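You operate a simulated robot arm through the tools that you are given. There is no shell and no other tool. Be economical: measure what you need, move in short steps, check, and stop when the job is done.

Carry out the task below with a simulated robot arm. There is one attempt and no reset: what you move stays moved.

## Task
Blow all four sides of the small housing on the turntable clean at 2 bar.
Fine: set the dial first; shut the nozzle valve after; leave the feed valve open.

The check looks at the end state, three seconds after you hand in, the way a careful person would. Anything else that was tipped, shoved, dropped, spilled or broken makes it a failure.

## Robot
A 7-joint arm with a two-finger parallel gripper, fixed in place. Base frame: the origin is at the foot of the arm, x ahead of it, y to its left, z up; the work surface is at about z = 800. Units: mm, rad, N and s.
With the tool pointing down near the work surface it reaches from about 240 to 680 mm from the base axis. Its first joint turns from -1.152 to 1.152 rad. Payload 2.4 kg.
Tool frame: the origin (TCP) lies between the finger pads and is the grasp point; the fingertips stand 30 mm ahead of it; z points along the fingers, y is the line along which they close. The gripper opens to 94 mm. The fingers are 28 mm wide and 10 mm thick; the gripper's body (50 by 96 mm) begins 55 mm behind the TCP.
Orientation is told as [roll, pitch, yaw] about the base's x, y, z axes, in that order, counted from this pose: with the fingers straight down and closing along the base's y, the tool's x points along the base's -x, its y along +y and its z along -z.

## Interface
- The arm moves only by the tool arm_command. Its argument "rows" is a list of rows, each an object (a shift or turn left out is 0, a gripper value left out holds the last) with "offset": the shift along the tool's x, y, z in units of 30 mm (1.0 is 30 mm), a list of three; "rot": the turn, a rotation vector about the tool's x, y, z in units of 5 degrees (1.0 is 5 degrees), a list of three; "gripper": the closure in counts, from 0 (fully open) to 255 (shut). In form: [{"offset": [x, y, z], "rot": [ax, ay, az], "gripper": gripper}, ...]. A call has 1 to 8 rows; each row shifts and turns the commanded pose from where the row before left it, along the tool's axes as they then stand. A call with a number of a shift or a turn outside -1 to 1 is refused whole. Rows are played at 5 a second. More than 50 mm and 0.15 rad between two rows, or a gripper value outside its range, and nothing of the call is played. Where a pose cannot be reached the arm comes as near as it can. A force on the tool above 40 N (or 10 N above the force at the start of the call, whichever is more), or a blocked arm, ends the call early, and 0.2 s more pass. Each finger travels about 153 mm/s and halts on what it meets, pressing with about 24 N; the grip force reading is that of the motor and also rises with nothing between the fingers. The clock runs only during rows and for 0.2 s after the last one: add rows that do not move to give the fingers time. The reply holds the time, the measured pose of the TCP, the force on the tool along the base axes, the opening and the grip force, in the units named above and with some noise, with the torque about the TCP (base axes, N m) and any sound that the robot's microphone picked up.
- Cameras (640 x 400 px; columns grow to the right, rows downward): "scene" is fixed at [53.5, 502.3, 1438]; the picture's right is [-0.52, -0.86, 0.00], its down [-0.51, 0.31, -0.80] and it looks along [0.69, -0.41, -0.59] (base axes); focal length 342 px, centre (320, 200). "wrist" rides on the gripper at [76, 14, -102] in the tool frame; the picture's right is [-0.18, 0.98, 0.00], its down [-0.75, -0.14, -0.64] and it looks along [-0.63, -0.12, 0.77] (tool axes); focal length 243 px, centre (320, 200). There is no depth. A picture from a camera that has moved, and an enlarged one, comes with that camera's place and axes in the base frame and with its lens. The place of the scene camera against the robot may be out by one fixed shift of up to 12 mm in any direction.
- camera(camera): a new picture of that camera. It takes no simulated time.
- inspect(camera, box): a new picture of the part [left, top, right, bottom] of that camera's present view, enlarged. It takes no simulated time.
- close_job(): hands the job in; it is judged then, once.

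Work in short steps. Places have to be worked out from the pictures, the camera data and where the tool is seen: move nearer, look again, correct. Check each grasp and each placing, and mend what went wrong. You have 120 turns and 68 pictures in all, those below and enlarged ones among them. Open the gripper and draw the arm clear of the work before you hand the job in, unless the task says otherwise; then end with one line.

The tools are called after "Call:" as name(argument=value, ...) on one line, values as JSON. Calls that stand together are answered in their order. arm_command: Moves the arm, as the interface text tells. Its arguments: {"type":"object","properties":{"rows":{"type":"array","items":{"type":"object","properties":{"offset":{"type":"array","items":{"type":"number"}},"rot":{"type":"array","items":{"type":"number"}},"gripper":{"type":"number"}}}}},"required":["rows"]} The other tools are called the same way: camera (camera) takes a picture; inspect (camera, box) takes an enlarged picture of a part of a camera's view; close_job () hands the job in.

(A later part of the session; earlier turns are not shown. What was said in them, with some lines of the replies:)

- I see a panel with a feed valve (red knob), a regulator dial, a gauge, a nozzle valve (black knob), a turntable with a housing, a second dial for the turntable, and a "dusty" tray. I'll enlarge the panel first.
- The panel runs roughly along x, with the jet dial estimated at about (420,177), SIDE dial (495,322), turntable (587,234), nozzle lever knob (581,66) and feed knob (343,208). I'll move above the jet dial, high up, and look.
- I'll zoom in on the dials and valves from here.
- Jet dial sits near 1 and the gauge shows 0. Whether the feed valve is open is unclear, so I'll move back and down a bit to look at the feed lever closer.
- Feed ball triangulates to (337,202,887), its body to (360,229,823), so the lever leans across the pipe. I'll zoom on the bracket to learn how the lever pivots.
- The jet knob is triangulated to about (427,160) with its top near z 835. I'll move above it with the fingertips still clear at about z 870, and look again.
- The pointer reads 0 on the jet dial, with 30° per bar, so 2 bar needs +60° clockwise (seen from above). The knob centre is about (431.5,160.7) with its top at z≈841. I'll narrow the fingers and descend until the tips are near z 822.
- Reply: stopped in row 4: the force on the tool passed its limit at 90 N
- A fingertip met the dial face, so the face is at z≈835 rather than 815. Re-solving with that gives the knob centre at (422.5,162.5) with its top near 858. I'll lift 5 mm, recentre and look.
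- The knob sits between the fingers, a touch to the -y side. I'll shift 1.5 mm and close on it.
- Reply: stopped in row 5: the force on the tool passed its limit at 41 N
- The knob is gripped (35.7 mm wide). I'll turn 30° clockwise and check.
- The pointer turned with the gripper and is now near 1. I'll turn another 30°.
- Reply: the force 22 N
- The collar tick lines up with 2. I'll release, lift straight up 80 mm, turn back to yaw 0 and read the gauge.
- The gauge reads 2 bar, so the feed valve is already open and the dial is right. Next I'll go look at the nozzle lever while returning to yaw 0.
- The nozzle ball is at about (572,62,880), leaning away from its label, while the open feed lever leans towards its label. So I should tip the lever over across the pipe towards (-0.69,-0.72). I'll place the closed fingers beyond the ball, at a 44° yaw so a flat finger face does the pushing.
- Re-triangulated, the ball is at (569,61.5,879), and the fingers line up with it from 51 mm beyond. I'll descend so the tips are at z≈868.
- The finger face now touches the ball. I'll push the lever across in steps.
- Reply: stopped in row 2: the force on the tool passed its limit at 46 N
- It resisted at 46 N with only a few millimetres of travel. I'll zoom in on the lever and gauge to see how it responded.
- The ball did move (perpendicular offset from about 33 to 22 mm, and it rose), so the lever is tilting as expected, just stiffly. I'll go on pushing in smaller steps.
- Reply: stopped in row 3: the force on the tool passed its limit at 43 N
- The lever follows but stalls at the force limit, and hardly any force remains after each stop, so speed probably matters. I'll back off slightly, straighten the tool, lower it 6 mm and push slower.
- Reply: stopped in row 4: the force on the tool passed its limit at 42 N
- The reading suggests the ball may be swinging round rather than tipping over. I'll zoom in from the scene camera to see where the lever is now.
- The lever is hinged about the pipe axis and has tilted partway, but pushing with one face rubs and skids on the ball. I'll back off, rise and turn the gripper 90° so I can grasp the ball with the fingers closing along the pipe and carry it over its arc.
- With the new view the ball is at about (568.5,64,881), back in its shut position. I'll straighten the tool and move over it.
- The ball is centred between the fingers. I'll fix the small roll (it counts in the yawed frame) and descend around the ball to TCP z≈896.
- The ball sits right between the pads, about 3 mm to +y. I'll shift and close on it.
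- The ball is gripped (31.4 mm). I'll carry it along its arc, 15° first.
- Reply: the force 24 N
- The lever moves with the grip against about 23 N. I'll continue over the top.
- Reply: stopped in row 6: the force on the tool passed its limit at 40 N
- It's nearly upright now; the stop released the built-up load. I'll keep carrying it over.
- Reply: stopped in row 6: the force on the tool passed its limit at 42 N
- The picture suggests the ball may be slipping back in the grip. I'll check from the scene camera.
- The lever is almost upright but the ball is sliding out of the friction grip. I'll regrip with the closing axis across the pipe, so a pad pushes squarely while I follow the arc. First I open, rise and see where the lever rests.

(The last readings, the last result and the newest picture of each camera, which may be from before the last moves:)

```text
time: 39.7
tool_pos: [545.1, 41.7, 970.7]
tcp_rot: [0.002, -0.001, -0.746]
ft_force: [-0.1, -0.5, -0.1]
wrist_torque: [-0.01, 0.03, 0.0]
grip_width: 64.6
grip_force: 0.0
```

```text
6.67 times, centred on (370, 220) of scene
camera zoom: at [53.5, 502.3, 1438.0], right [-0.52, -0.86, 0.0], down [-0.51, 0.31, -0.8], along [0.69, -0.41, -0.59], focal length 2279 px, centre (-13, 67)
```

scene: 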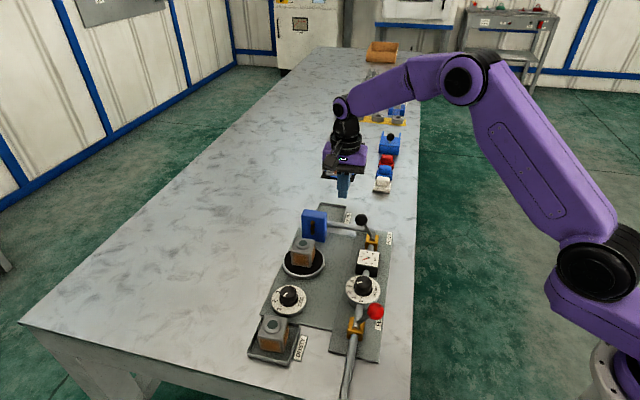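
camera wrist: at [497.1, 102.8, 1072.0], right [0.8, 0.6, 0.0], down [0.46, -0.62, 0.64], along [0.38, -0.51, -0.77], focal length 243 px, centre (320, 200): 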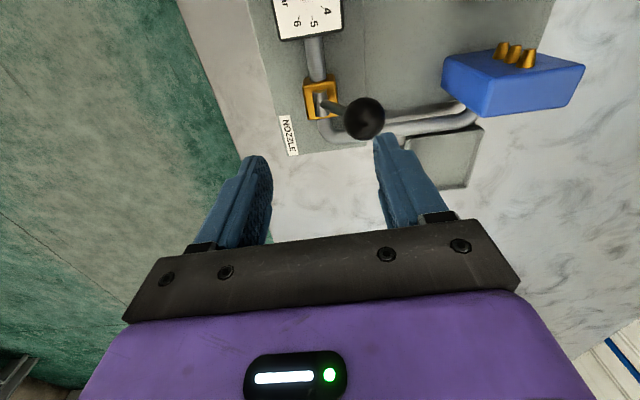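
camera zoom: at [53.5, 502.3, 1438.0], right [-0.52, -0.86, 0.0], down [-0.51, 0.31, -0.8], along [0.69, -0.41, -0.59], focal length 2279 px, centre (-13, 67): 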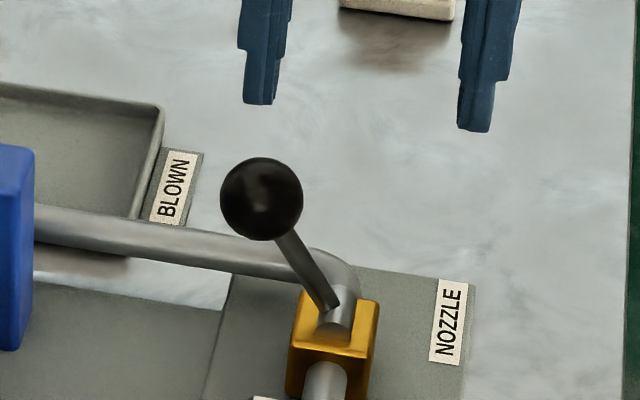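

The lever sprang back to shut, so it must be carried past centre in one go. The ball is at about (568,65,881), and I'll straddle it with the closing axis across the pipe.

Call:
arm_command(rows=[{"offset": [-0.03, 0.55, 0]}, {"offset": [0, 0.54, 0]}, {"offset": [0, 0, 0.9]}, {"offset": [0, 0, 0.8]}, {"offset": [0, 0, 0.8]}, {}])

Call:
inspect(camera="wrist", box=[220, 70, 420, 230])

```text
time: 41.1
tool_pos: [566.7, 65.8, 894.0]
tcp_rot: [0.002, -0.001, -0.743]
ft_force: [0.2, 0.5, 0.0]
wrist_torque: [0.01, 0.02, 0.05]
grip_width: 64.5
grip_force: 0.0
```

```text
2.50 times, centred on (320, 150) of wrist
camera zoom: at [519.3, 128.0, 996.5], right [0.8, 0.6, 0.0], down [0.46, -0.61, 0.64], along [0.39, -0.51, -0.77], focal length 606 px, centre (320, 325)
```

zoom: 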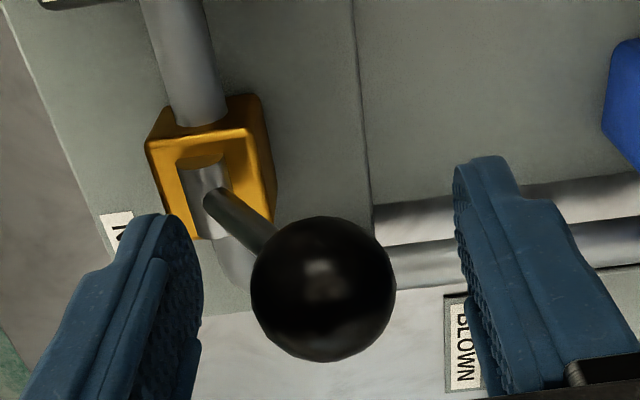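

The ball is centred. I'll raise 8 mm so the tips clear the slanting stem, then close.

Call:
arm_command(rows=[{"offset": [0, 0, -0.27]}, {"gripper": 140}, {"gripper": 200}, {}])

```text
time: 42.1
tool_pos: [566.0, 65.9, 903.4]
tcp_rot: [0.001, 0.0, -0.743]
ft_force: [-2.4, 0.2, 6.3]
wrist_torque: [-0.32, 0.16, 0.09]
grip_width: 31.2
grip_force: 44.5
```

Gripped at the ball's full width (31.2 mm). I'll carry it up the first half of the arc.

Call:
arm_command(rows=[{"offset": [0, -0.141, -0.072]}, {"offset": [0, -0.146, -0.062]}, {"offset": [0, -0.15, -0.052]}, {"offset": [0, -0.153, -0.041]}, {"offset": [0, -0.155, -0.03]}, {"offset": [0, -0.157, -0.019]}, {"offset": [0, -0.158, -0.008]}, {"offset": [0, -0.158, 0]}])

```text
time: 43.9
tool_pos: [542.5, 37.8, 910.6]
tcp_rot: [0.002, 0.001, -0.744]
ft_force: [-1.3, 11.4, 1.7]
wrist_torque: [0.3, -0.42, 0.03]
grip_width: 30.5
grip_force: 45.3
```

It's now just past upright with only about 11 N of force. I'll carry on down the other side.

Call:
arm_command(rows=[{"offset": [0, -0.157, 0.019]}, {"offset": [0, -0.155, 0.03]}, {"offset": [0, -0.153, 0.041]}, {"offset": [0, -0.15, 0.052]}, {"offset": [0, -0.146, 0.062]}])

Call:
camera(camera="scene")

```text
time: 45.1
tool_pos: [526.7, 21.7, 905.4]
tcp_rot: [0.001, -0.003, -0.744]
ft_force: [-1.2, 9.7, 2.4]
wrist_torque: [0.22, -0.49, 0.0]
grip_width: 30.9
grip_force: 45.3
```

```text
26 pictures are left
```

scene: 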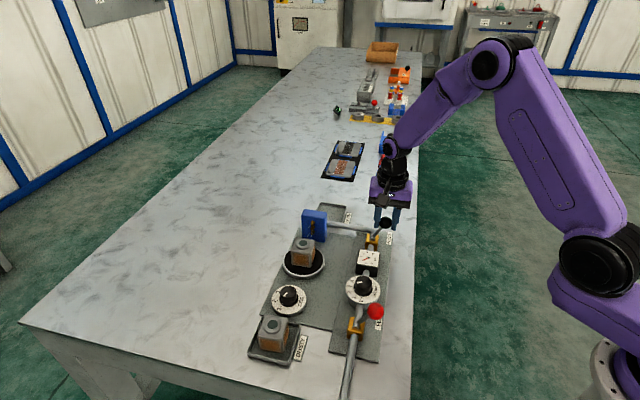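

The lever leans the other way now. I'll push to its end stop.

Call:
arm_command(rows=[{"offset": [0, -0.141, 0.072]}, {"offset": [0, -0.13, 0.072]}, {}, {}])

Call:
inspect(camera="scene", box=[270, 190, 410, 290])

```text
time: 46.1
tool_pos: [523.1, 17.6, 903.4]
tcp_rot: [0.006, -0.005, -0.743]
ft_force: [7.9, 22.0, 22.2]
wrist_torque: [1.32, -1.17, 0.11]
grip_width: 31.2
grip_force: 44.8
```

```text
4.00 times, centred on (340, 240) of scene
camera zoom: at [53.2, 502.8, 1437.8], right [-0.52, -0.86, 0.0], down [-0.51, 0.31, -0.8], along [0.69, -0.41, -0.59], focal length 1367 px, centre (240, 40)
```

zoom: 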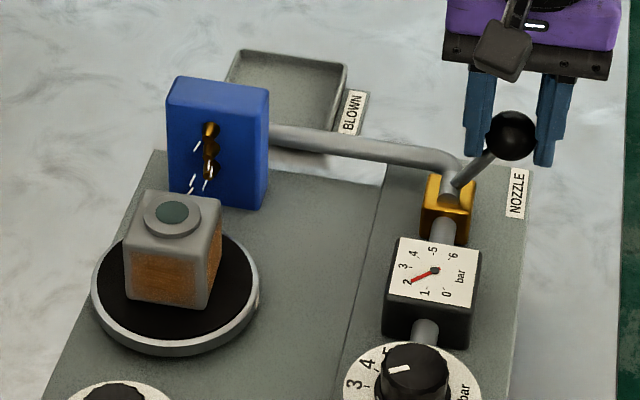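

The white streaks show the jets are blowing. I'll note the end stop at TCP (523,18,903), release, rise, turn back to yaw 0 and head for the SIDE dial at roughly (493,311), face near z 815.

Call:
arm_command(rows=[{"gripper": 70}, {}, {"offset": [0, 0, -1]}, {"offset": [0, 0, -1]}, {"offset": [0, 0, -1]}, {"rot": [0, 0, -1]}, {"rot": [0, 0, -1]}, {"rot": [0, 0, -1]}])

Call:
arm_command(rows=[{"rot": [0, 0, -1]}, {"rot": [0, 0, -1]}, {"rot": [0, 0, -1]}, {"rot": [0, 0, -1]}, {"rot": [0, 0, -1]}, {"rot": [0, 0, -0.52]}, {"offset": [0.2, 1, 0]}, {"offset": [0.2, 1, 0]}])

Call:
arm_command(rows=[{"offset": [0.2, 1, 0]}, {"offset": [0.2, 1, 0]}, {"offset": [0.2, 1, 0]}, {"offset": [0, 1, 0]}, {"offset": [0, 1, 0]}, {"offset": [0, 1, 0]}, {"offset": [0, 1, 0]}, {"offset": [0, 0.7, 0]}])

Call:
camera(camera="wrist")

Call:
inspect(camera="scene", box=[250, 200, 410, 320])

```text
time: 47.9
tool_pos: [521.0, 15.3, 990.7]
tcp_rot: [0.001, -0.003, -0.479]
ft_force: [0.4, -0.7, 0.2]
wrist_torque: [-0.02, 0.0, 0.0]
grip_width: 67.9
grip_force: 0.0
```

```text
time: 49.7
tool_pos: [509.3, 76.0, 990.1]
tcp_rot: [0.001, -0.001, 0.0]
ft_force: [-0.5, -0.5, -0.6]
wrist_torque: [-0.02, -0.04, 0.0]
grip_width: 68.0
grip_force: 0.1
```

```text
time: 51.5
tool_pos: [490.7, 306.0, 989.9]
tcp_rot: [-0.001, -0.001, 0.0]
ft_force: [0.7, -0.8, -0.3]
wrist_torque: [-0.01, -0.01, -0.03]
grip_width: 68.2
grip_force: 0.0
```

```text
24 pictures are left
camera wrist: at [414.5, 320.0, 1092.5], right [0.18, 0.98, 0.0], down [0.75, -0.14, 0.64], along [0.63, -0.12, -0.77], focal length 243 px, centre (320, 200)
```

wrist: 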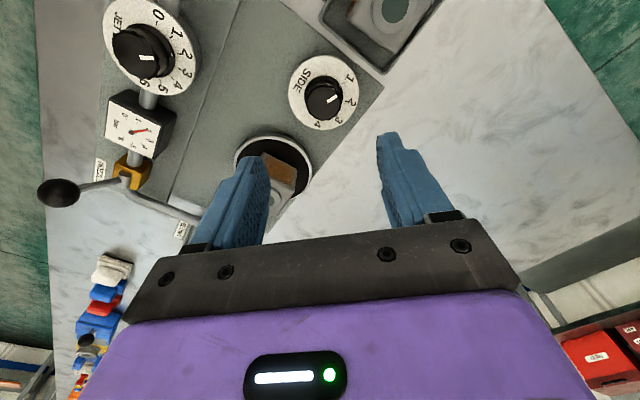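

```text
3.33 times, centred on (330, 260) of scene
camera zoom: at [53.5, 502.3, 1438.0], right [-0.52, -0.86, 0.0], down [-0.51, 0.31, -0.8], along [0.69, -0.41, -0.59], focal length 1140 px, centre (287, 0)
```

zoom: 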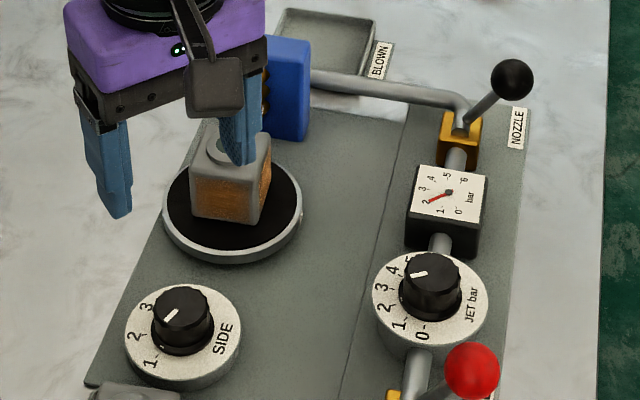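

The SIDE dial centre is about (494,308), its face at z≈815. I'll descend to TCP z≈900 and zoom in on the pointer.

Call:
arm_command(rows=[{"offset": [-0.1, 0.06, 0.95]}, {"offset": [0, 0, 0.95]}, {"offset": [0, 0, 0.95]}, {}])

Call:
inspect(camera="wrist", box=[210, 50, 430, 220])

```text
time: 52.5
tool_pos: [494.2, 307.6, 904.7]
tcp_rot: [0.001, -0.001, -0.001]
ft_force: [-0.4, -0.7, 0.1]
wrist_torque: [0.01, -0.02, 0.01]
grip_width: 68.2
grip_force: 0.1
```

```text
2.35 times, centred on (320, 135) of wrist
camera zoom: at [417.1, 320.7, 1006.7], right [0.18, 0.98, 0.0], down [0.75, -0.14, 0.64], along [0.63, -0.12, -0.77], focal length 571 px, centre (320, 353)
```

zoom: 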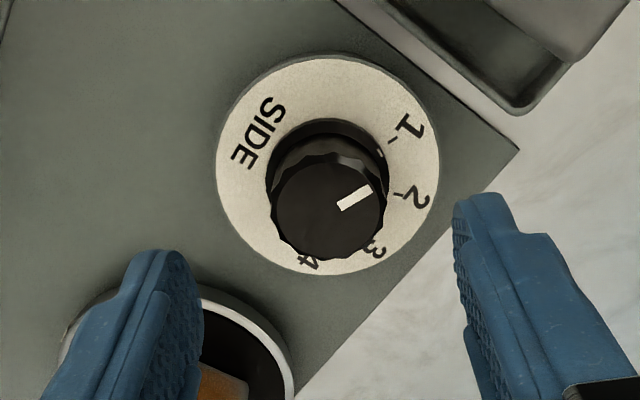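

The pointer is at side 1 (φ≈68°), with sides spaced 45° clockwise, so side 1 has been blown for about 7 s. I'll pre-turn the gripper +45° so it can turn the knob 135° in stages, and lower it around the knob.

Call:
arm_command(rows=[{"rot": [0, 0, -1], "offset": [-0.06, 0.01, 0]}, {"rot": [0, 0, -1]}, {"rot": [0, 0, -1]}, {"rot": [0, 0, -1]}, {"rot": [0, 0, -1]}, {"rot": [0, 0, -1]}, {"rot": [0, 0, -1]}, {"rot": [0, 0, -1]}])

Call:
arm_command(rows=[{"rot": [0, 0, -1], "gripper": 85}, {"offset": [0, 0, 0.6]}, {"offset": [0, 0, 0.5]}, {"offset": [0, 0, 0.35]}, {}])

Call:
inspect(camera="wrist", box=[210, 50, 430, 220])

```text
time: 54.3
tool_pos: [496.0, 308.0, 905.0]
tcp_rot: [0.001, -0.002, 0.7]
ft_force: [-0.8, 0.4, -0.8]
wrist_torque: [0.01, 0.03, -0.02]
grip_width: 68.1
grip_force: 0.1
```

```text
time: 55.5
tool_pos: [496.5, 308.9, 861.5]
tcp_rot: [0.0, -0.001, 0.786]
ft_force: [-0.2, -0.4, 0.3]
wrist_torque: [-0.05, 0.0, -0.02]
grip_width: 62.9
grip_force: 0.1
```

```text
2.35 times, centred on (320, 135) of wrist
camera zoom: at [432.2, 265.2, 963.4], right [-0.56, 0.83, 0.0], down [0.63, 0.43, 0.64], along [0.53, 0.36, -0.77], focal length 571 px, centre (320, 353)
```

zoom: 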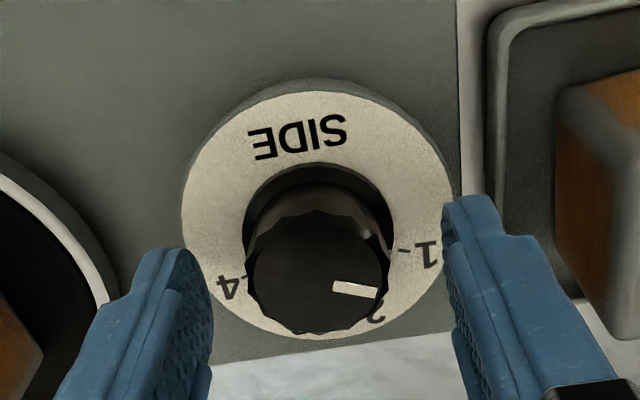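

It's well centred. I'll go down 9 mm, shift 2 mm and close on the knob.

Call:
arm_command(rows=[{"offset": [0, -0.06, 0.15]}, {"offset": [0, 0, 0.12]}, {"gripper": 140}, {"gripper": 210}, {}])

```text
time: 56.7
tool_pos: [498.1, 309.5, 855.4]
tcp_rot: [0.0, -0.002, 0.787]
ft_force: [-7.9, 3.1, 14.6]
wrist_torque: [-0.38, 0.58, 0.03]
grip_width: 35.6
grip_force: 44.9
```

The knob is gripped (35.6 mm). I'll turn 45° clockwise to side 2.

Call:
arm_command(rows=[{"rot": [0, 0, 1]}, {"rot": [0, 0, 1]}, {"rot": [0, 0, 1]}, {"rot": [0, 0, 1]}, {"rot": [0, 0, 1]}, {"rot": [0, 0, 1]}, {"rot": [0, 0, 1]}, {"rot": [0, 0, 1]}])

Call:
arm_command(rows=[{"rot": [0, 0, 1]}, {}])

Call:
inspect(camera="wrist", box=[210, 50, 430, 220])

Call:
inspect(camera="scene", box=[250, 200, 410, 320])

```text
time: 58.5
tool_pos: [496.4, 309.4, 855.1]
tcp_rot: [0.004, -0.005, 0.086]
ft_force: [-5.0, 18.4, 23.2]
wrist_torque: [-0.44, -0.2, -0.02]
grip_width: 35.6
grip_force: 45.1
```

```text
time: 59.1
tool_pos: [497.9, 308.9, 854.9]
tcp_rot: [0.003, -0.003, 0.001]
ft_force: [-6.1, 19.7, 20.2]
wrist_torque: [0.11, -1.12, 0.03]
grip_width: 35.4
grip_force: 45.3
```

```text
2.35 times, centred on (320, 135) of wrist
camera zoom: at [419.8, 322.4, 956.8], right [0.18, 0.98, 0.0], down [0.75, -0.14, 0.64], along [0.63, -0.12, -0.76], focal length 571 px, centre (320, 353)
```

zoom: 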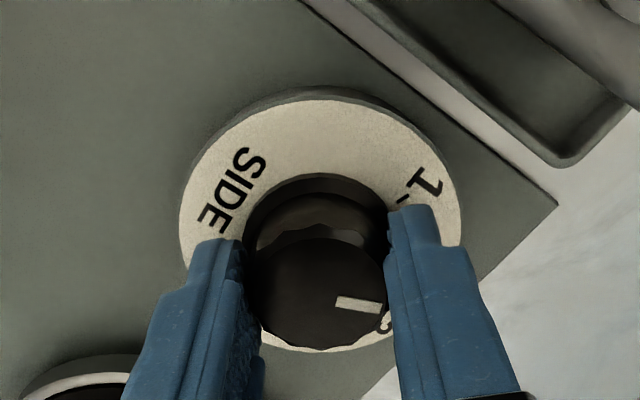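

```text
3.33 times, centred on (330, 260) of scene
camera zoom: at [52.9, 502.5, 1437.9], right [-0.52, -0.86, 0.0], down [-0.51, 0.31, -0.8], along [0.69, -0.41, -0.59], focal length 1140 px, centre (287, 0)
```

zoom: 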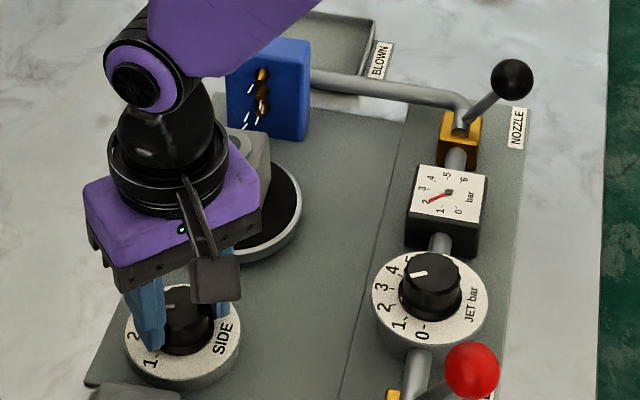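

The newly exposed right face of the housing looks clean grey, so blowing works. I'll wait several seconds on side 2.

Call:
arm_command(rows=[{}, {}, {}, {}, {}, {}, {}, {}])

Call:
arm_command(rows=[{}, {}, {}, {}, {}, {}, {}, {}])

Call:
arm_command(rows=[{}, {}, {}, {}, {}, {}, {}, {}])

Call:
arm_command(rows=[{}, {}, {}, {}, {}, {}, {}, {}])

Call:
arm_command(rows=[{"rot": [0, 0, 1]}, {"rot": [0, 0, 1]}, {"rot": [0, 0, 1]}, {"rot": [0, 0, 1]}, {"rot": [0, 0, 1]}, {"rot": [0, 0, 1]}, {"rot": [0, 0, 1]}, {"rot": [0, 0, 1]}])

Call:
arm_command(rows=[{"rot": [0, 0, 1]}, {}])

Call:
camera(camera="wrist")

Call:
inspect(camera="scene", box=[250, 200, 410, 320])

```text
time: 60.9
tool_pos: [497.6, 310.1, 855.2]
tcp_rot: [0.002, -0.004, 0.002]
ft_force: [-3.6, 20.3, 20.2]
wrist_torque: [0.04, 0.06, 0.01]
grip_width: 35.5
grip_force: 45.2
```

```text
time: 62.7
tool_pos: [497.0, 308.8, 854.6]
tcp_rot: [0.002, -0.006, 0.001]
ft_force: [-3.1, 21.0, 20.1]
wrist_torque: [0.01, 0.22, 0.02]
grip_width: 35.5
grip_force: 45.1
```

```text
time: 64.5
tool_pos: [495.7, 308.4, 854.6]
tcp_rot: [0.003, -0.004, 0.003]
ft_force: [-3.2, 21.5, 21.2]
wrist_torque: [0.0, 0.01, 0.0]
grip_width: 35.5
grip_force: 44.9
```

```text
time: 66.3
tool_pos: [496.7, 308.7, 854.5]
tcp_rot: [0.002, -0.004, 0.0]
ft_force: [-4.1, 20.6, 19.4]
wrist_torque: [-0.01, 0.09, -0.01]
grip_width: 35.4
grip_force: 44.9
```

```text
time: 68.1
tool_pos: [496.9, 308.7, 854.9]
tcp_rot: [0.003, 0.0, -0.698]
ft_force: [-3.7, 21.3, 21.0]
wrist_torque: [-0.49, 0.52, -0.03]
grip_width: 35.6
grip_force: 45.0
```

```text
time: 68.7
tool_pos: [497.9, 310.5, 854.0]
tcp_rot: [0.005, 0.0, -0.782]
ft_force: [-2.4, 22.2, 23.3]
wrist_torque: [-0.05, 0.9, 0.0]
grip_width: 35.4
grip_force: 45.3
```

```text
18 pictures are left
camera wrist: at [452.2, 372.2, 957.1], right [0.82, 0.57, 0.0], down [0.43, -0.63, 0.64], along [0.37, -0.53, -0.77], focal length 243 px, centre (320, 200)
```

wrist: 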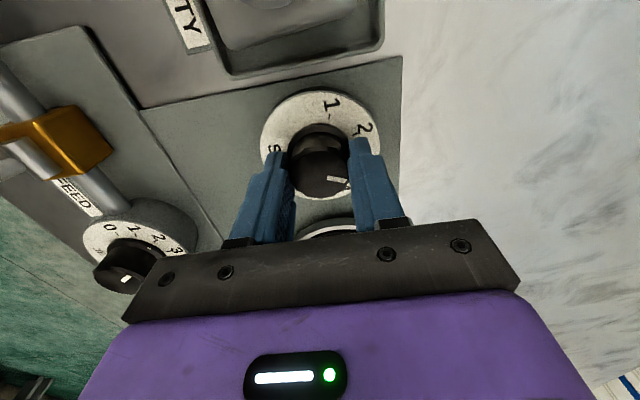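

```text
3.33 times, centred on (330, 260) of scene
camera zoom: at [53.0, 502.6, 1437.9], right [-0.52, -0.86, 0.0], down [-0.51, 0.31, -0.8], along [0.69, -0.41, -0.59], focal length 1140 px, centre (287, 0)
```

zoom: 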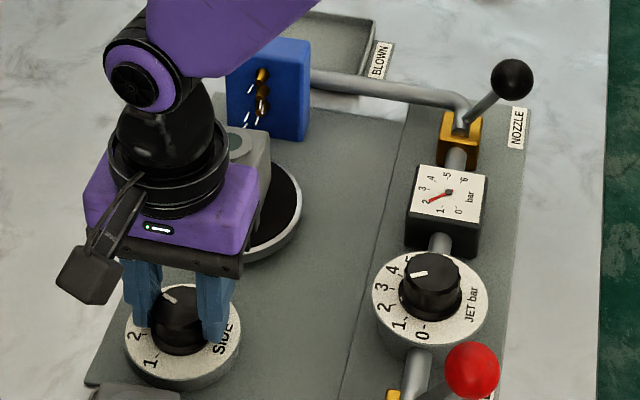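

The next exposed face is grey too. I'll wait on side 3, then turn to side 4.

Call:
arm_command(rows=[{}, {}, {}, {}, {}, {}, {}, {}])

Call:
arm_command(rows=[{}, {}, {}, {}, {}, {}, {}, {}])

Call:
arm_command(rows=[{}, {}, {}, {}, {}, {}, {}, {}])

Call:
arm_command(rows=[{}, {}, {}, {}, {}, {}, {}, {}])

Call:
arm_command(rows=[{"rot": [0, 0, 1]}, {"rot": [0, 0, 1]}, {"rot": [0, 0, 1]}, {"rot": [0, 0, 1]}, {"rot": [0, 0, 1]}, {"rot": [0, 0, 1]}, {"rot": [0, 0, 1]}, {"rot": [0, 0, 1]}])

Call:
arm_command(rows=[{"rot": [0, 0, 1]}, {}])

Call:
inspect(camera="scene", box=[250, 200, 410, 320])

```text
time: 70.5
tool_pos: [497.6, 308.5, 855.1]
tcp_rot: [0.003, -0.001, -0.782]
ft_force: [-2.4, 22.3, 21.2]
wrist_torque: [0.11, 0.69, -0.02]
grip_width: 35.6
grip_force: 44.6
```

```text
time: 72.3
tool_pos: [496.5, 308.7, 854.8]
tcp_rot: [0.001, -0.001, -0.782]
ft_force: [-2.6, 22.6, 21.4]
wrist_torque: [0.05, 0.51, -0.01]
grip_width: 35.8
grip_force: 45.2
```

```text
time: 74.1
tool_pos: [496.6, 309.1, 855.1]
tcp_rot: [0.005, -0.002, -0.783]
ft_force: [-3.0, 20.9, 21.1]
wrist_torque: [0.12, 0.51, 0.02]
grip_width: 35.4
grip_force: 44.8
```

```text
time: 75.9
tool_pos: [496.7, 308.3, 856.1]
tcp_rot: [0.003, -0.002, -0.783]
ft_force: [-2.0, 21.9, 20.7]
wrist_torque: [0.08, 0.51, 0.0]
grip_width: 35.7
grip_force: 44.2
```

```text
time: 77.7
tool_pos: [496.0, 308.4, 854.7]
tcp_rot: [0.003, 0.001, -1.482]
ft_force: [-4.4, 21.0, 28.3]
wrist_torque: [-0.39, 0.43, -0.02]
grip_width: 35.6
grip_force: 45.0
```

```text
time: 78.3
tool_pos: [497.0, 308.4, 855.9]
tcp_rot: [0.006, 0.004, -1.567]
ft_force: [-5.6, 19.5, 30.7]
wrist_torque: [-0.06, 1.11, 0.31]
grip_width: 35.7
grip_force: 45.3
```

```text
3.33 times, centred on (330, 260) of scene
camera zoom: at [52.9, 502.4, 1437.9], right [-0.52, -0.86, 0.0], down [-0.51, 0.31, -0.8], along [0.69, -0.41, -0.59], focal length 1140 px, centre (287, 0)
```

zoom: 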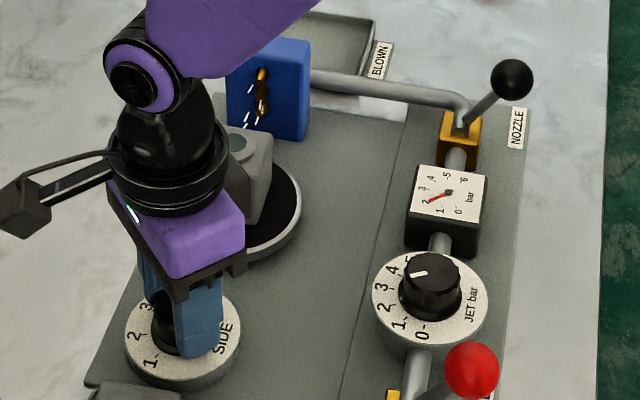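

It's at side 4 (slight end-stop torque). I'll release and lift while it keeps blowing, then check the pointer and the housing.

Call:
arm_command(rows=[{"gripper": 85}, {}, {"offset": [0, 0, -0.5]}, {"offset": [0, 0, -1]}, {"offset": [0, 0, -1]}, {"offset": [0, 0, -1]}, {"offset": [0, 0, -1]}, {"rot": [0, 0, -1]}])

Call:
arm_command(rows=[{"rot": [0, 0, -1]}, {"rot": [0, 0, -1]}, {"rot": [0, 0, -1]}, {"rot": [0, 0, -1]}, {"rot": [0, 0, -1]}, {"rot": [0, 0, -1]}, {"rot": [0, 0, -1]}, {"rot": [0, 0, -1]}])

Call:
camera(camera="wrist")

Call:
inspect(camera="scene", box=[250, 200, 410, 320])

```text
time: 80.1
tool_pos: [495.5, 308.0, 987.7]
tcp_rot: [0.001, -0.001, -1.482]
ft_force: [0.1, -0.8, -0.6]
wrist_torque: [0.0, 0.02, 0.02]
grip_width: 62.6
grip_force: 0.1
```

```text
time: 81.9
tool_pos: [497.8, 307.3, 988.0]
tcp_rot: [0.0, -0.001, -0.783]
ft_force: [-0.4, -0.1, 0.3]
wrist_torque: [-0.01, 0.0, 0.0]
grip_width: 62.8
grip_force: 0.2
```

```text
15 pictures are left
camera wrist: at [452.8, 369.8, 1091.1], right [0.82, 0.57, 0.0], down [0.43, -0.63, 0.64], along [0.36, -0.53, -0.77], focal length 243 px, centre (320, 200)
```

wrist: 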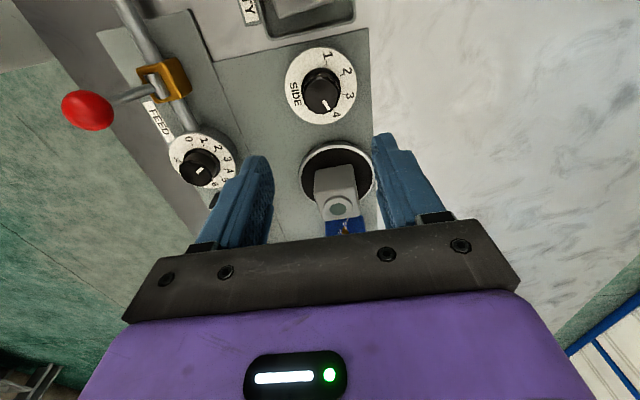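

```text
3.33 times, centred on (330, 260) of scene
camera zoom: at [53.5, 502.3, 1438.0], right [-0.52, -0.86, 0.0], down [-0.51, 0.31, -0.8], along [0.69, -0.41, -0.59], focal length 1140 px, centre (287, 0)
```

zoom: 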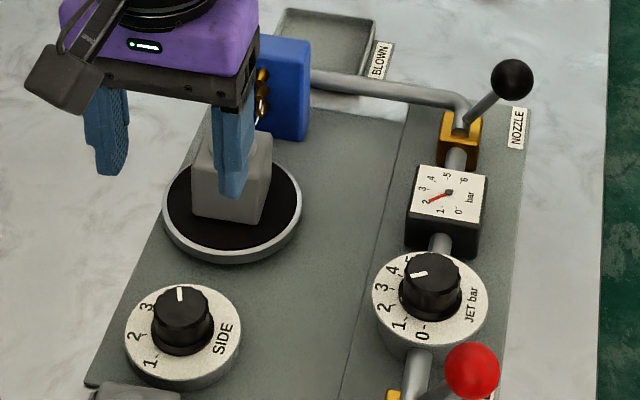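

The visible faces are clean and side 4 is still being blown. I'll travel over to the nozzle lever in the meantime.

Call:
arm_command(rows=[{"offset": [-0.925, -0.783, 0]}, {"offset": [-0.925, -0.783, 0]}, {"offset": [-0.925, -0.783, 0]}, {"offset": [-0.925, -0.783, 0]}, {"offset": [-0.925, -0.783, 0]}, {"offset": [-0.925, -0.783, 0]}, {"offset": [-0.925, -0.783, 0]}, {"offset": [-0.925, -0.783, 0]}])

Call:
arm_command(rows=[{"rot": [0, 0, -0.46]}, {"offset": [0, 0, 0.6]}, {}])

Call:
camera(camera="wrist")

Call:
inspect(camera="scene", box=[250, 200, 410, 320])

```text
time: 83.7
tool_pos: [523.3, 15.4, 988.5]
tcp_rot: [0.003, 0.0, -0.785]
ft_force: [0.6, 0.6, 0.2]
wrist_torque: [0.04, -0.07, 0.01]
grip_width: 62.7
grip_force: 0.2
```

```text
time: 84.5
tool_pos: [522.8, 15.4, 970.5]
tcp_rot: [0.001, 0.001, -0.746]
ft_force: [0.4, 0.4, -0.1]
wrist_torque: [-0.02, -0.02, 0.02]
grip_width: 62.6
grip_force: 0.1
```

```text
13 pictures are left
camera wrist: at [475.6, 77.8, 1072.6], right [0.8, 0.6, 0.0], down [0.46, -0.62, 0.64], along [0.39, -0.51, -0.77], focal length 243 px, centre (320, 200)
```

wrist: 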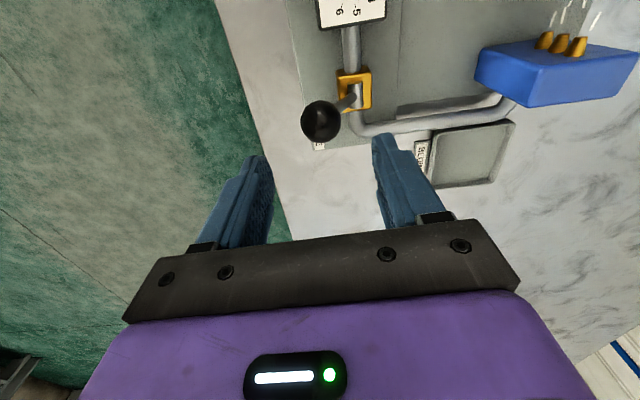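

```text
3.33 times, centred on (330, 260) of scene
camera zoom: at [53.5, 502.3, 1438.0], right [-0.52, -0.86, 0.0], down [-0.51, 0.31, -0.8], along [0.69, -0.41, -0.59], focal length 1140 px, centre (287, 0)
```

zoom: 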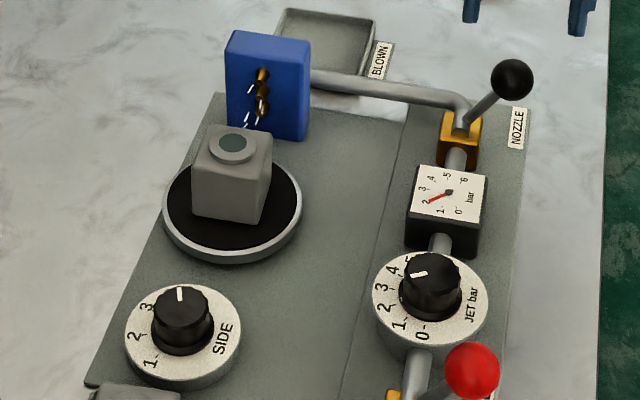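

Side 4 has been blown for about 6 s already, and the ball lies straight under the gripper. I'll descend around it to TCP z≈902 and grip.

Call:
arm_command(rows=[{"offset": [0, 0.03, 0.9]}, {"offset": [0, 0, 0.7]}, {"offset": [0, 0, 0.68]}, {"gripper": 140}, {"gripper": 200}, {}, {}])

Call:
inspect(camera="wrist", box=[220, 70, 420, 230])

```text
time: 86.1
tool_pos: [523.1, 18.9, 902.4]
tcp_rot: [0.005, -0.002, -0.743]
ft_force: [2.8, 4.0, 5.5]
wrist_torque: [0.56, -0.21, -0.01]
grip_width: 31.0
grip_force: 45.2
```

```text
2.50 times, centred on (320, 150) of wrist
camera zoom: at [476.2, 79.7, 1005.3], right [0.8, 0.6, 0.0], down [0.46, -0.62, 0.64], along [0.39, -0.51, -0.77], focal length 606 px, centre (320, 325)
```

zoom: 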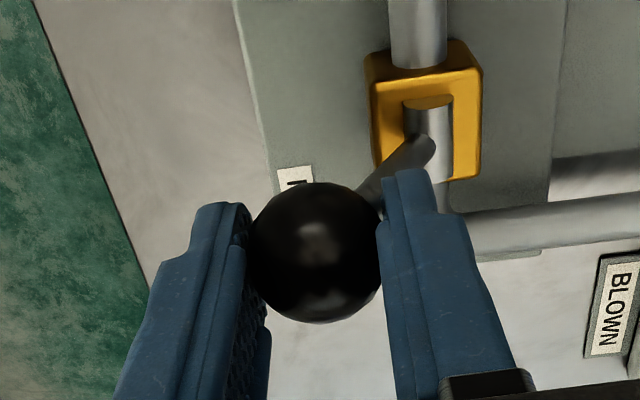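

The ball is gripped. I'll give side 4 a few more seconds, then carry the lever back over the top.

Call:
arm_command(rows=[{}, {}, {}, {}, {}, {}, {}, {}])

Call:
arm_command(rows=[{}, {}, {}, {}, {}, {}, {}, {}])

Call:
arm_command(rows=[{"offset": [0, 0.141, -0.072]}, {"offset": [0, 0.146, -0.062]}, {"offset": [0, 0.15, -0.052]}, {"offset": [0, 0.153, -0.041]}, {"offset": [0, 0.155, -0.03]}, {"offset": [0, 0.157, -0.019]}, {"offset": [0, 0.158, -0.008]}, {"offset": [0, 0.158, 0]}])

```text
time: 87.9
tool_pos: [522.5, 18.0, 902.0]
tcp_rot: [0.006, -0.003, -0.747]
ft_force: [6.0, 9.5, 11.3]
wrist_torque: [0.68, -0.82, -0.03]
grip_width: 31.0
grip_force: 44.6
```

```text
time: 89.7
tool_pos: [522.1, 16.4, 903.3]
tcp_rot: [0.002, -0.001, -0.745]
ft_force: [8.0, 10.2, 12.4]
wrist_torque: [0.79, -0.9, -0.06]
grip_width: 30.8
grip_force: 45.4
```

```text
time: 91.5
tool_pos: [546.5, 45.1, 910.6]
tcp_rot: [0.001, -0.001, -0.746]
ft_force: [0.2, -10.9, 3.1]
wrist_torque: [-0.26, 0.45, 0.01]
grip_width: 30.8
grip_force: 44.6
```

It's past upright. I'll carry it down to the shut stop, which was at TCP (566,66,903).

Call:
arm_command(rows=[{"offset": [0, 0.157, 0.019]}, {"offset": [0, 0.155, 0.03]}, {"offset": [0, 0.153, 0.041]}, {"offset": [0, 0.15, 0.052]}, {"offset": [0, 0.146, 0.062]}, {"offset": [0, 0.141, 0.072]}, {"offset": [0, 0.07, 0.03]}, {}])

Call:
inspect(camera="scene", box=[250, 190, 410, 310])

```text
time: 93.3
tool_pos: [566.4, 65.7, 902.1]
tcp_rot: [0.0, 0.001, -0.746]
ft_force: [-8.3, -12.2, 24.0]
wrist_torque: [-0.91, 1.47, -0.16]
grip_width: 31.0
grip_force: 44.8
```

```text
3.33 times, centred on (330, 250) of scene
camera zoom: at [52.8, 501.9, 1438.1], right [-0.52, -0.86, 0.0], down [-0.51, 0.31, -0.8], along [0.69, -0.41, -0.59], focal length 1140 px, centre (287, 33)
```

zoom: 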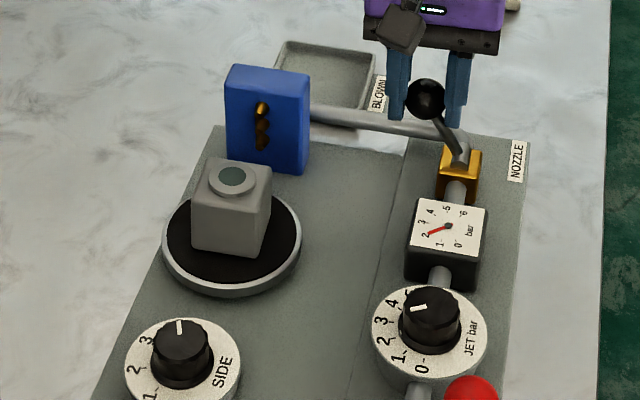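

The jet streaks are gone and the lever leans to the shut side. I'll release, rise and swing round so the wrist camera can see the side facing the nozzle.

Call:
arm_command(rows=[{"gripper": 70}, {}, {"offset": [0, 0, -1]}, {"offset": [0, 0, -1]}, {"offset": [0, 0, -1]}, {"rot": [0, 0, -1]}, {"rot": [0, 0, -1]}, {"rot": [0, 0, -1]}])

Call:
arm_command(rows=[{"rot": [0, 0, -1]}, {"rot": [0, 0, -1]}, {"rot": [0, 0, -1]}, {"rot": [0, 0, -1]}, {"rot": [0, 0, -1]}, {"rot": [0, 0, -1]}, {"rot": [0, 0, -1]}, {"rot": [0, 0, -1]}])

Call:
arm_command(rows=[{"rot": [0, 0, -1]}, {"rot": [0, 0, -1]}, {"rot": [0, 0, -1]}, {"rot": [0, 0, -1]}, {"rot": [0, 0, -1]}, {"rot": [0, 0, -1]}, {"rot": [0, 0, -1]}, {"rot": [0, 0, -1]}])

Call:
arm_command(rows=[{"rot": [0, 0, -1]}, {"rot": [0, 0, -1]}, {"rot": [0, 0, -1]}, {"rot": [0, 0, -1]}, {"rot": [0, 0, -1]}, {"rot": [0, 0, -1]}, {"rot": [0, 0, -1]}, {"rot": [0, 0, -1]}])

Call:
camera(camera="wrist")

```text
time: 95.1
tool_pos: [565.6, 64.4, 992.5]
tcp_rot: [0.001, -0.001, -0.483]
ft_force: [0.0, -0.3, 0.4]
wrist_torque: [0.03, 0.0, -0.07]
grip_width: 68.1
grip_force: 0.0
```

```text
time: 96.9
tool_pos: [566.2, 65.6, 992.0]
tcp_rot: [0.001, -0.002, 0.216]
ft_force: [0.5, -0.2, 0.5]
wrist_torque: [-0.02, 0.0, 0.01]
grip_width: 68.0
grip_force: 0.0
```

```text
time: 98.7
tool_pos: [566.7, 66.3, 991.6]
tcp_rot: [0.0, -0.001, 0.914]
ft_force: [0.4, 0.0, -0.7]
wrist_torque: [-0.04, 0.01, -0.03]
grip_width: 68.1
grip_force: 0.1
```

```text
time: 100.5
tool_pos: [567.2, 66.2, 991.2]
tcp_rot: [-0.003, -0.001, 1.613]
ft_force: [0.0, -0.6, 0.1]
wrist_torque: [-0.03, 0.01, 0.02]
grip_width: 68.3
grip_force: 0.0
```

```text
9 pictures are left
camera wrist: at [555.5, -11.1, 1094.2], right [-0.99, 0.14, 0.0], down [0.11, 0.76, 0.64], along [0.09, 0.64, -0.77], focal length 243 px, centre (320, 200)
```

wrist: 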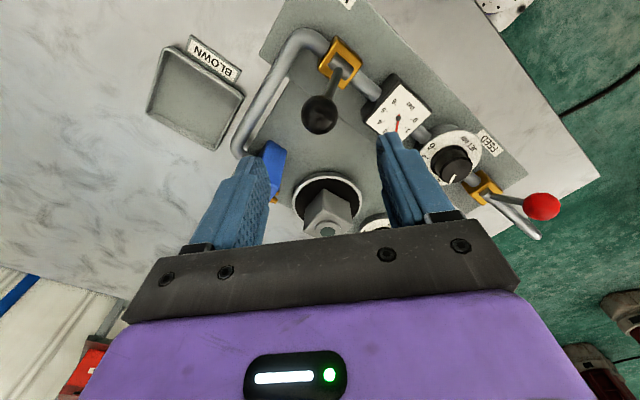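

The nozzle-facing side of the housing is in view; I'll zoom in.

Call:
inspect(camera="wrist", box=[250, 140, 400, 240])

Call:
inspect(camera="scene", box=[240, 190, 420, 380])

```text
4.00 times, centred on (325, 190) of wrist
camera zoom: at [555.5, -11.1, 1094.2], right [-0.99, 0.14, 0.0], down [0.11, 0.76, 0.64], along [0.09, 0.64, -0.77], focal length 970 px, centre (300, 240)
```

zoom: 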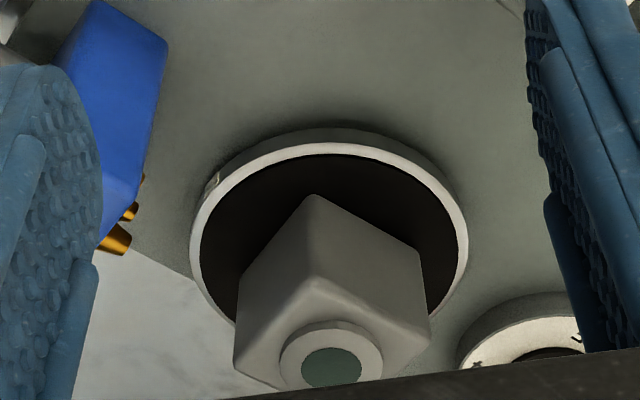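

```text
2.11 times, centred on (330, 285) of scene
camera zoom: at [53.5, 502.3, 1438.0], right [-0.52, -0.86, 0.0], down [-0.51, 0.31, -0.8], along [0.69, -0.41, -0.59], focal length 720 px, centre (299, 21)
```

zoom: 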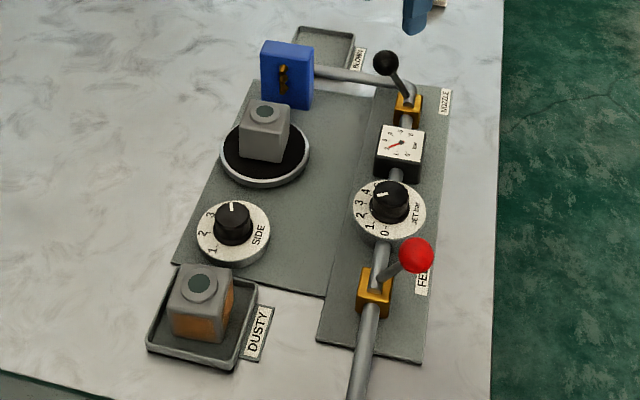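

All four faces are clean grey, the nozzle is shut, the feed is open and the gauge stands at 2 bar. I'll open fully and draw the arm up clear.

Call:
arm_command(rows=[{"offset": [0, 0, -1], "gripper": 0}, {"offset": [0, 0, -1]}, {"offset": [0, 0, -1]}, {"offset": [0, 0, -1]}, {}])

Call:
close_job()

```text
time: 101.7
tool_pos: [565.8, 67.2, 1112.7]
tcp_rot: [-0.002, -0.001, 1.611]
ft_force: [0.2, 0.9, 0.1]
wrist_torque: [-0.02, 0.01, 0.03]
grip_width: 94.2
grip_force: 0.0
```

```text
The job is handed in.
```

All four sides of the small housing on the turntable look clean after blowing at 2 bar; I set the dial first, shut the nozzle valve after, and left the feed valve open.
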